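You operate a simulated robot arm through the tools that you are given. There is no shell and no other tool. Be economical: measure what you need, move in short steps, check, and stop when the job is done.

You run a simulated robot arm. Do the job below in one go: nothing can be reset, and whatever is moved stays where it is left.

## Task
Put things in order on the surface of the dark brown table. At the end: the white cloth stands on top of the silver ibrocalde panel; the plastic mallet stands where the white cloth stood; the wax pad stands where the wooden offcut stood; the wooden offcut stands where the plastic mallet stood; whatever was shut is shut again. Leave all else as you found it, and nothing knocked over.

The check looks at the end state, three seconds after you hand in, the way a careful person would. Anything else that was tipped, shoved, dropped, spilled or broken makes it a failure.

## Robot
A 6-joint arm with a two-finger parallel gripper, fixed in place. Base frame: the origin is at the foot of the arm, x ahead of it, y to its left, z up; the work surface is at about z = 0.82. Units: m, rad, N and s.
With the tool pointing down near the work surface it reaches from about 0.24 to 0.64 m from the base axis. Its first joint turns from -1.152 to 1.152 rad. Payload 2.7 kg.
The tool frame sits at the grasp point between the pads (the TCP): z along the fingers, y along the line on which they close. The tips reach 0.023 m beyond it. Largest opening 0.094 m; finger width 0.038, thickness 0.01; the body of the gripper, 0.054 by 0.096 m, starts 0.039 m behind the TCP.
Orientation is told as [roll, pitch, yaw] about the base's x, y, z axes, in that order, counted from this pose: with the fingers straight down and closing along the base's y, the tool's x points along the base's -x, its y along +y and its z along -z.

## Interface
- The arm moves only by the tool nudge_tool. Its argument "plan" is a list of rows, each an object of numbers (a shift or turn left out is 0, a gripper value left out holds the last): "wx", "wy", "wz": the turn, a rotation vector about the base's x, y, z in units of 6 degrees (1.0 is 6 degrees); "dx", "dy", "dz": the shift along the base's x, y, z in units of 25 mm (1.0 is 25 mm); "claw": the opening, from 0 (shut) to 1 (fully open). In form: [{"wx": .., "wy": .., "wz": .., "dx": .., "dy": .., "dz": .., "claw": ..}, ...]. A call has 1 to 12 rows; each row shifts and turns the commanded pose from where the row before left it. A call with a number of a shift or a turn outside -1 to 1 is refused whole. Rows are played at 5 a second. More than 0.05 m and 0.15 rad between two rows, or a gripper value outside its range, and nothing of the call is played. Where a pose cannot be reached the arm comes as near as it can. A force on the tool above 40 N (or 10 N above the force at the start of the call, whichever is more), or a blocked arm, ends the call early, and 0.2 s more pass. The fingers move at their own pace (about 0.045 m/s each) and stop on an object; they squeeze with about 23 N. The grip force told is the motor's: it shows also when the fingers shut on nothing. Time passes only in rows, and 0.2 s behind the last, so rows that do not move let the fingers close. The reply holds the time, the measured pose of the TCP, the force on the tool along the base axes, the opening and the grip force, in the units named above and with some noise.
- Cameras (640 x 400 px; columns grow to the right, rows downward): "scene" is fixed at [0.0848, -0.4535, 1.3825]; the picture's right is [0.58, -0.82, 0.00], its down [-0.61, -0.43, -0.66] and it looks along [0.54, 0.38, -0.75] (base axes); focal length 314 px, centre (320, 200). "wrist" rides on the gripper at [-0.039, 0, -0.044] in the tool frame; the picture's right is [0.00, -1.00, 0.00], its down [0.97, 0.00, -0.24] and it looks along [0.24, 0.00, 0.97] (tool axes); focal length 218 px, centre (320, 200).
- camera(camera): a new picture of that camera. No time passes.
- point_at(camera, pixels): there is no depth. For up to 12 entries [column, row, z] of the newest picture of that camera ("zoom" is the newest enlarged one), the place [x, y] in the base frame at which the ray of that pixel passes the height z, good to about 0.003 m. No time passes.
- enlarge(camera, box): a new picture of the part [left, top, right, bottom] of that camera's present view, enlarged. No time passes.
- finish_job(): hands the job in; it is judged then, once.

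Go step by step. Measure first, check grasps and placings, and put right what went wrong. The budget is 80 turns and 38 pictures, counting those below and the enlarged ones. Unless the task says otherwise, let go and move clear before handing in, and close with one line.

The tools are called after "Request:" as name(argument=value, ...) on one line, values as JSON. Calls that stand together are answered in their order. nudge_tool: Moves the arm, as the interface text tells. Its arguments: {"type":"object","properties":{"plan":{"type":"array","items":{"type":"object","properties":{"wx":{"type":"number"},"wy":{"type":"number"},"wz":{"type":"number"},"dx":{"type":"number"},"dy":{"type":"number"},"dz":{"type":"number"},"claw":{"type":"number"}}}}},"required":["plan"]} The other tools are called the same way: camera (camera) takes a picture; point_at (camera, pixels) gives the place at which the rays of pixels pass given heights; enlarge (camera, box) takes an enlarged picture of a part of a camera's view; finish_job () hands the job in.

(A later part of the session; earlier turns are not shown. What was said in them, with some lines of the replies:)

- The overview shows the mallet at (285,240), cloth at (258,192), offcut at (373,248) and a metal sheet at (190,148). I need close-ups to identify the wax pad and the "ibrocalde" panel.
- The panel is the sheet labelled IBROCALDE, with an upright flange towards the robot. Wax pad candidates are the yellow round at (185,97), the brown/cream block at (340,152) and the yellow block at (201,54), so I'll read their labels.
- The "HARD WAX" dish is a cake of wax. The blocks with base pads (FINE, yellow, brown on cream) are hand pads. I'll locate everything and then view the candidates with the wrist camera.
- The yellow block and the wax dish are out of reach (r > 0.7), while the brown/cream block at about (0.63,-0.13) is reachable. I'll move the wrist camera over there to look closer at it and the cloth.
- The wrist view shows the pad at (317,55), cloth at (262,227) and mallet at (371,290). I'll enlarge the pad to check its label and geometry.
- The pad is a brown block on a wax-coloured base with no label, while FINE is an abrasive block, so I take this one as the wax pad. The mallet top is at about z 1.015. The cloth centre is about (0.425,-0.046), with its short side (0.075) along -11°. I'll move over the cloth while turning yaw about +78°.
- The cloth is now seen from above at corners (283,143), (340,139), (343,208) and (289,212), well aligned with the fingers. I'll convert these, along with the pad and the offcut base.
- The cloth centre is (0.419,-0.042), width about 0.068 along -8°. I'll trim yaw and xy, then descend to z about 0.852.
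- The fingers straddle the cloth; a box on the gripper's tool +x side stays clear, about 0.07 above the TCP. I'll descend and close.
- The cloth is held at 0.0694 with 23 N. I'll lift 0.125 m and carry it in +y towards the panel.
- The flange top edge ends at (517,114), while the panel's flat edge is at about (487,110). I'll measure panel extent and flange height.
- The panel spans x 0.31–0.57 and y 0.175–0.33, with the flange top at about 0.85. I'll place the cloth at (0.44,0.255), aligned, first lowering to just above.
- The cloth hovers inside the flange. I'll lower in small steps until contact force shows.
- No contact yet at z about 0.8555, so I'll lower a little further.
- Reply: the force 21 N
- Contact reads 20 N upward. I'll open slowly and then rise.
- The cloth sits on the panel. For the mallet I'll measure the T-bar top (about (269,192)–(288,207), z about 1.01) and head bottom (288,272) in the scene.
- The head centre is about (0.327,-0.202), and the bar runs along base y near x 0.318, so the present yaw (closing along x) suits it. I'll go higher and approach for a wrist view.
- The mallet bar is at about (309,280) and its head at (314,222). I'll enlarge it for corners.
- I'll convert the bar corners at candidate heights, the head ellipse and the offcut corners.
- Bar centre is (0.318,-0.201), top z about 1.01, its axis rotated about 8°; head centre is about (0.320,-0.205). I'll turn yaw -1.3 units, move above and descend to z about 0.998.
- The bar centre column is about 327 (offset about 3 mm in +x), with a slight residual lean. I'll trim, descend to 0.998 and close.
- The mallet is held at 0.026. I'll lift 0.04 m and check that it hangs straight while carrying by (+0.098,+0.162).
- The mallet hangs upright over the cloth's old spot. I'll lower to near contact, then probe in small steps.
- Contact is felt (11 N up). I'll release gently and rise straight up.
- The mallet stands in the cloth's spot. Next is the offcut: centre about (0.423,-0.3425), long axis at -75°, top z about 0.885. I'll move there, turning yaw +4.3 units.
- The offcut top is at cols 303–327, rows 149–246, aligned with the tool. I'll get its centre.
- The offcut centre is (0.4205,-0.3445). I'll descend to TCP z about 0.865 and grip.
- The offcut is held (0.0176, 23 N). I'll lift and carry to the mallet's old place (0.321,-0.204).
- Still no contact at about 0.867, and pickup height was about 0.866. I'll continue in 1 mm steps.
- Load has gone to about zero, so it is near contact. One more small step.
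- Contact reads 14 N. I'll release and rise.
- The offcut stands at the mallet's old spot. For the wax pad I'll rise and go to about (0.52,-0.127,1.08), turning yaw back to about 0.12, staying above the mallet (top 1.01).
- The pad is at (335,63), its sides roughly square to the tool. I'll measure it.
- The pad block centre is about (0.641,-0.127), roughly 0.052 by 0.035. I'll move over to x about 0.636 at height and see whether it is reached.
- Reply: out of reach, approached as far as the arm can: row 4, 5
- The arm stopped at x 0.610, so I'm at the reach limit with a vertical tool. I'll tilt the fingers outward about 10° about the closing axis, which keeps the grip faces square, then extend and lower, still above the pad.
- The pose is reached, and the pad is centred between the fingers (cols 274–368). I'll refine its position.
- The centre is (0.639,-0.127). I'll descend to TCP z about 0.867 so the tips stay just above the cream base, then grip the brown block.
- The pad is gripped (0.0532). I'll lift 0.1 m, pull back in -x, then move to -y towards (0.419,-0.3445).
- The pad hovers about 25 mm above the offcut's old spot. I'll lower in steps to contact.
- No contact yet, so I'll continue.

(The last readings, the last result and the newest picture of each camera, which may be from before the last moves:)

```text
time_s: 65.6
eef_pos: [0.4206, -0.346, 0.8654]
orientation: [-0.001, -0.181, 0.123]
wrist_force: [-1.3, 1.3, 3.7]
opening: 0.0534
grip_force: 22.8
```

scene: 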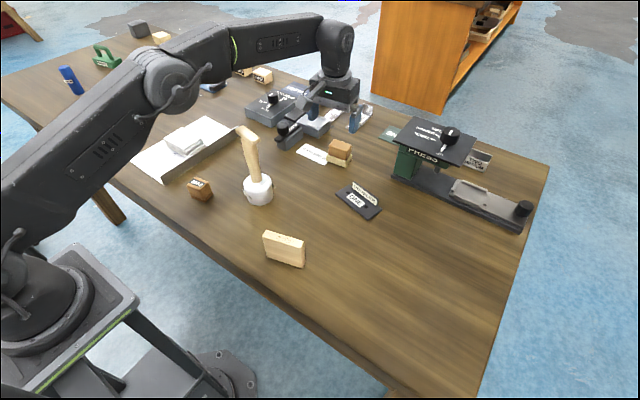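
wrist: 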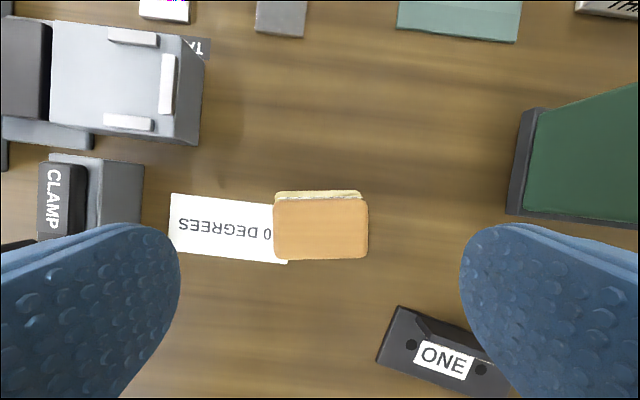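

Light contact (3.7 N). I'll release and rise.

Request:
nudge_tool(plan=[{"claw": 0.65}, {"claw": 0.8}, {"claw": 1}, {"claw": 1}, {"dz": 0.5}, {"dz": 1}, {"dz": 1}, {"dz": 1}, {"dz": 1}, {"dz": 1}, {"dz": 1}, {"dz": 1}])

Request:
nudge_tool(plan=[{"wy": 0.85, "wx": -0.1}, {"wy": 0.85, "wx": -0.1}, {"dz": 1}, {"dy": -0.5}])

Request:
camera(camera="scene")

Request:
camera(camera="wrist")

```text
time_s: 68.2
eef_pos: [0.4196, -0.3429, 1.0536]
orientation: [0.0, -0.18, 0.121]
wrist_force: [0.1, -0.9, 0.1]
opening: 0.0942
grip_force: 0.0
```

```text
time_s: 69.2
eef_pos: [0.4205, -0.3576, 1.0778]
orientation: [0.0, 0.001, 0.122]
wrist_force: [0.1, 0.2, 0.3]
opening: 0.094
grip_force: 0.0
```

```text
4 pictures are left
```

scene: 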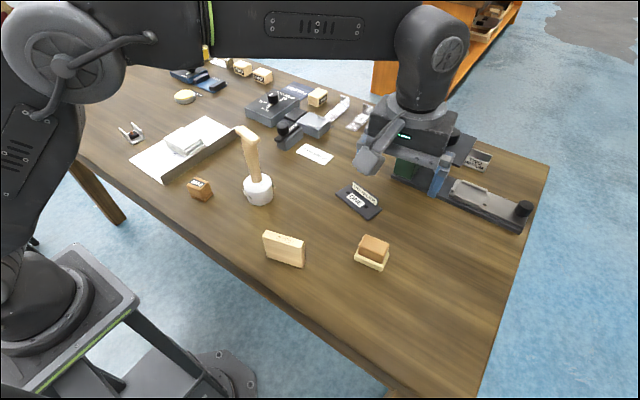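

```text
3 pictures are left
```

wrist: 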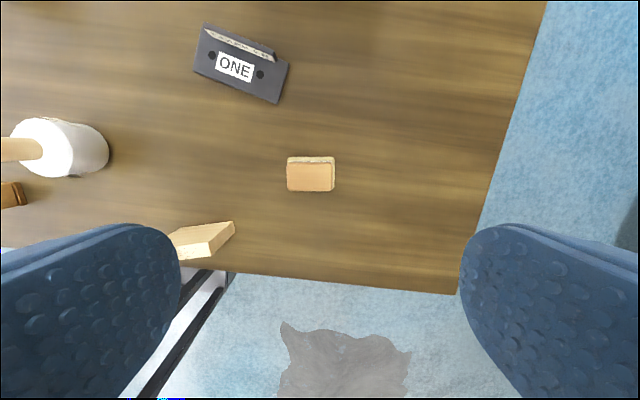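

All four things stand in their places (cloth at (185,140), mallet (257,188), offcut (284,248), pad (372,252)). Nothing is tipped, and the gripper is empty and clear, so I'm handing in.

Request:
finish_job()

```text
The job is handed in.
```

The job is handed in: the cloth is on the IBROCALDE panel, the mallet, offcut and wax pad are in their new places, and nothing had to be opened or shut; the wax pad carries no label, so I identified it by its wax-coloured base.
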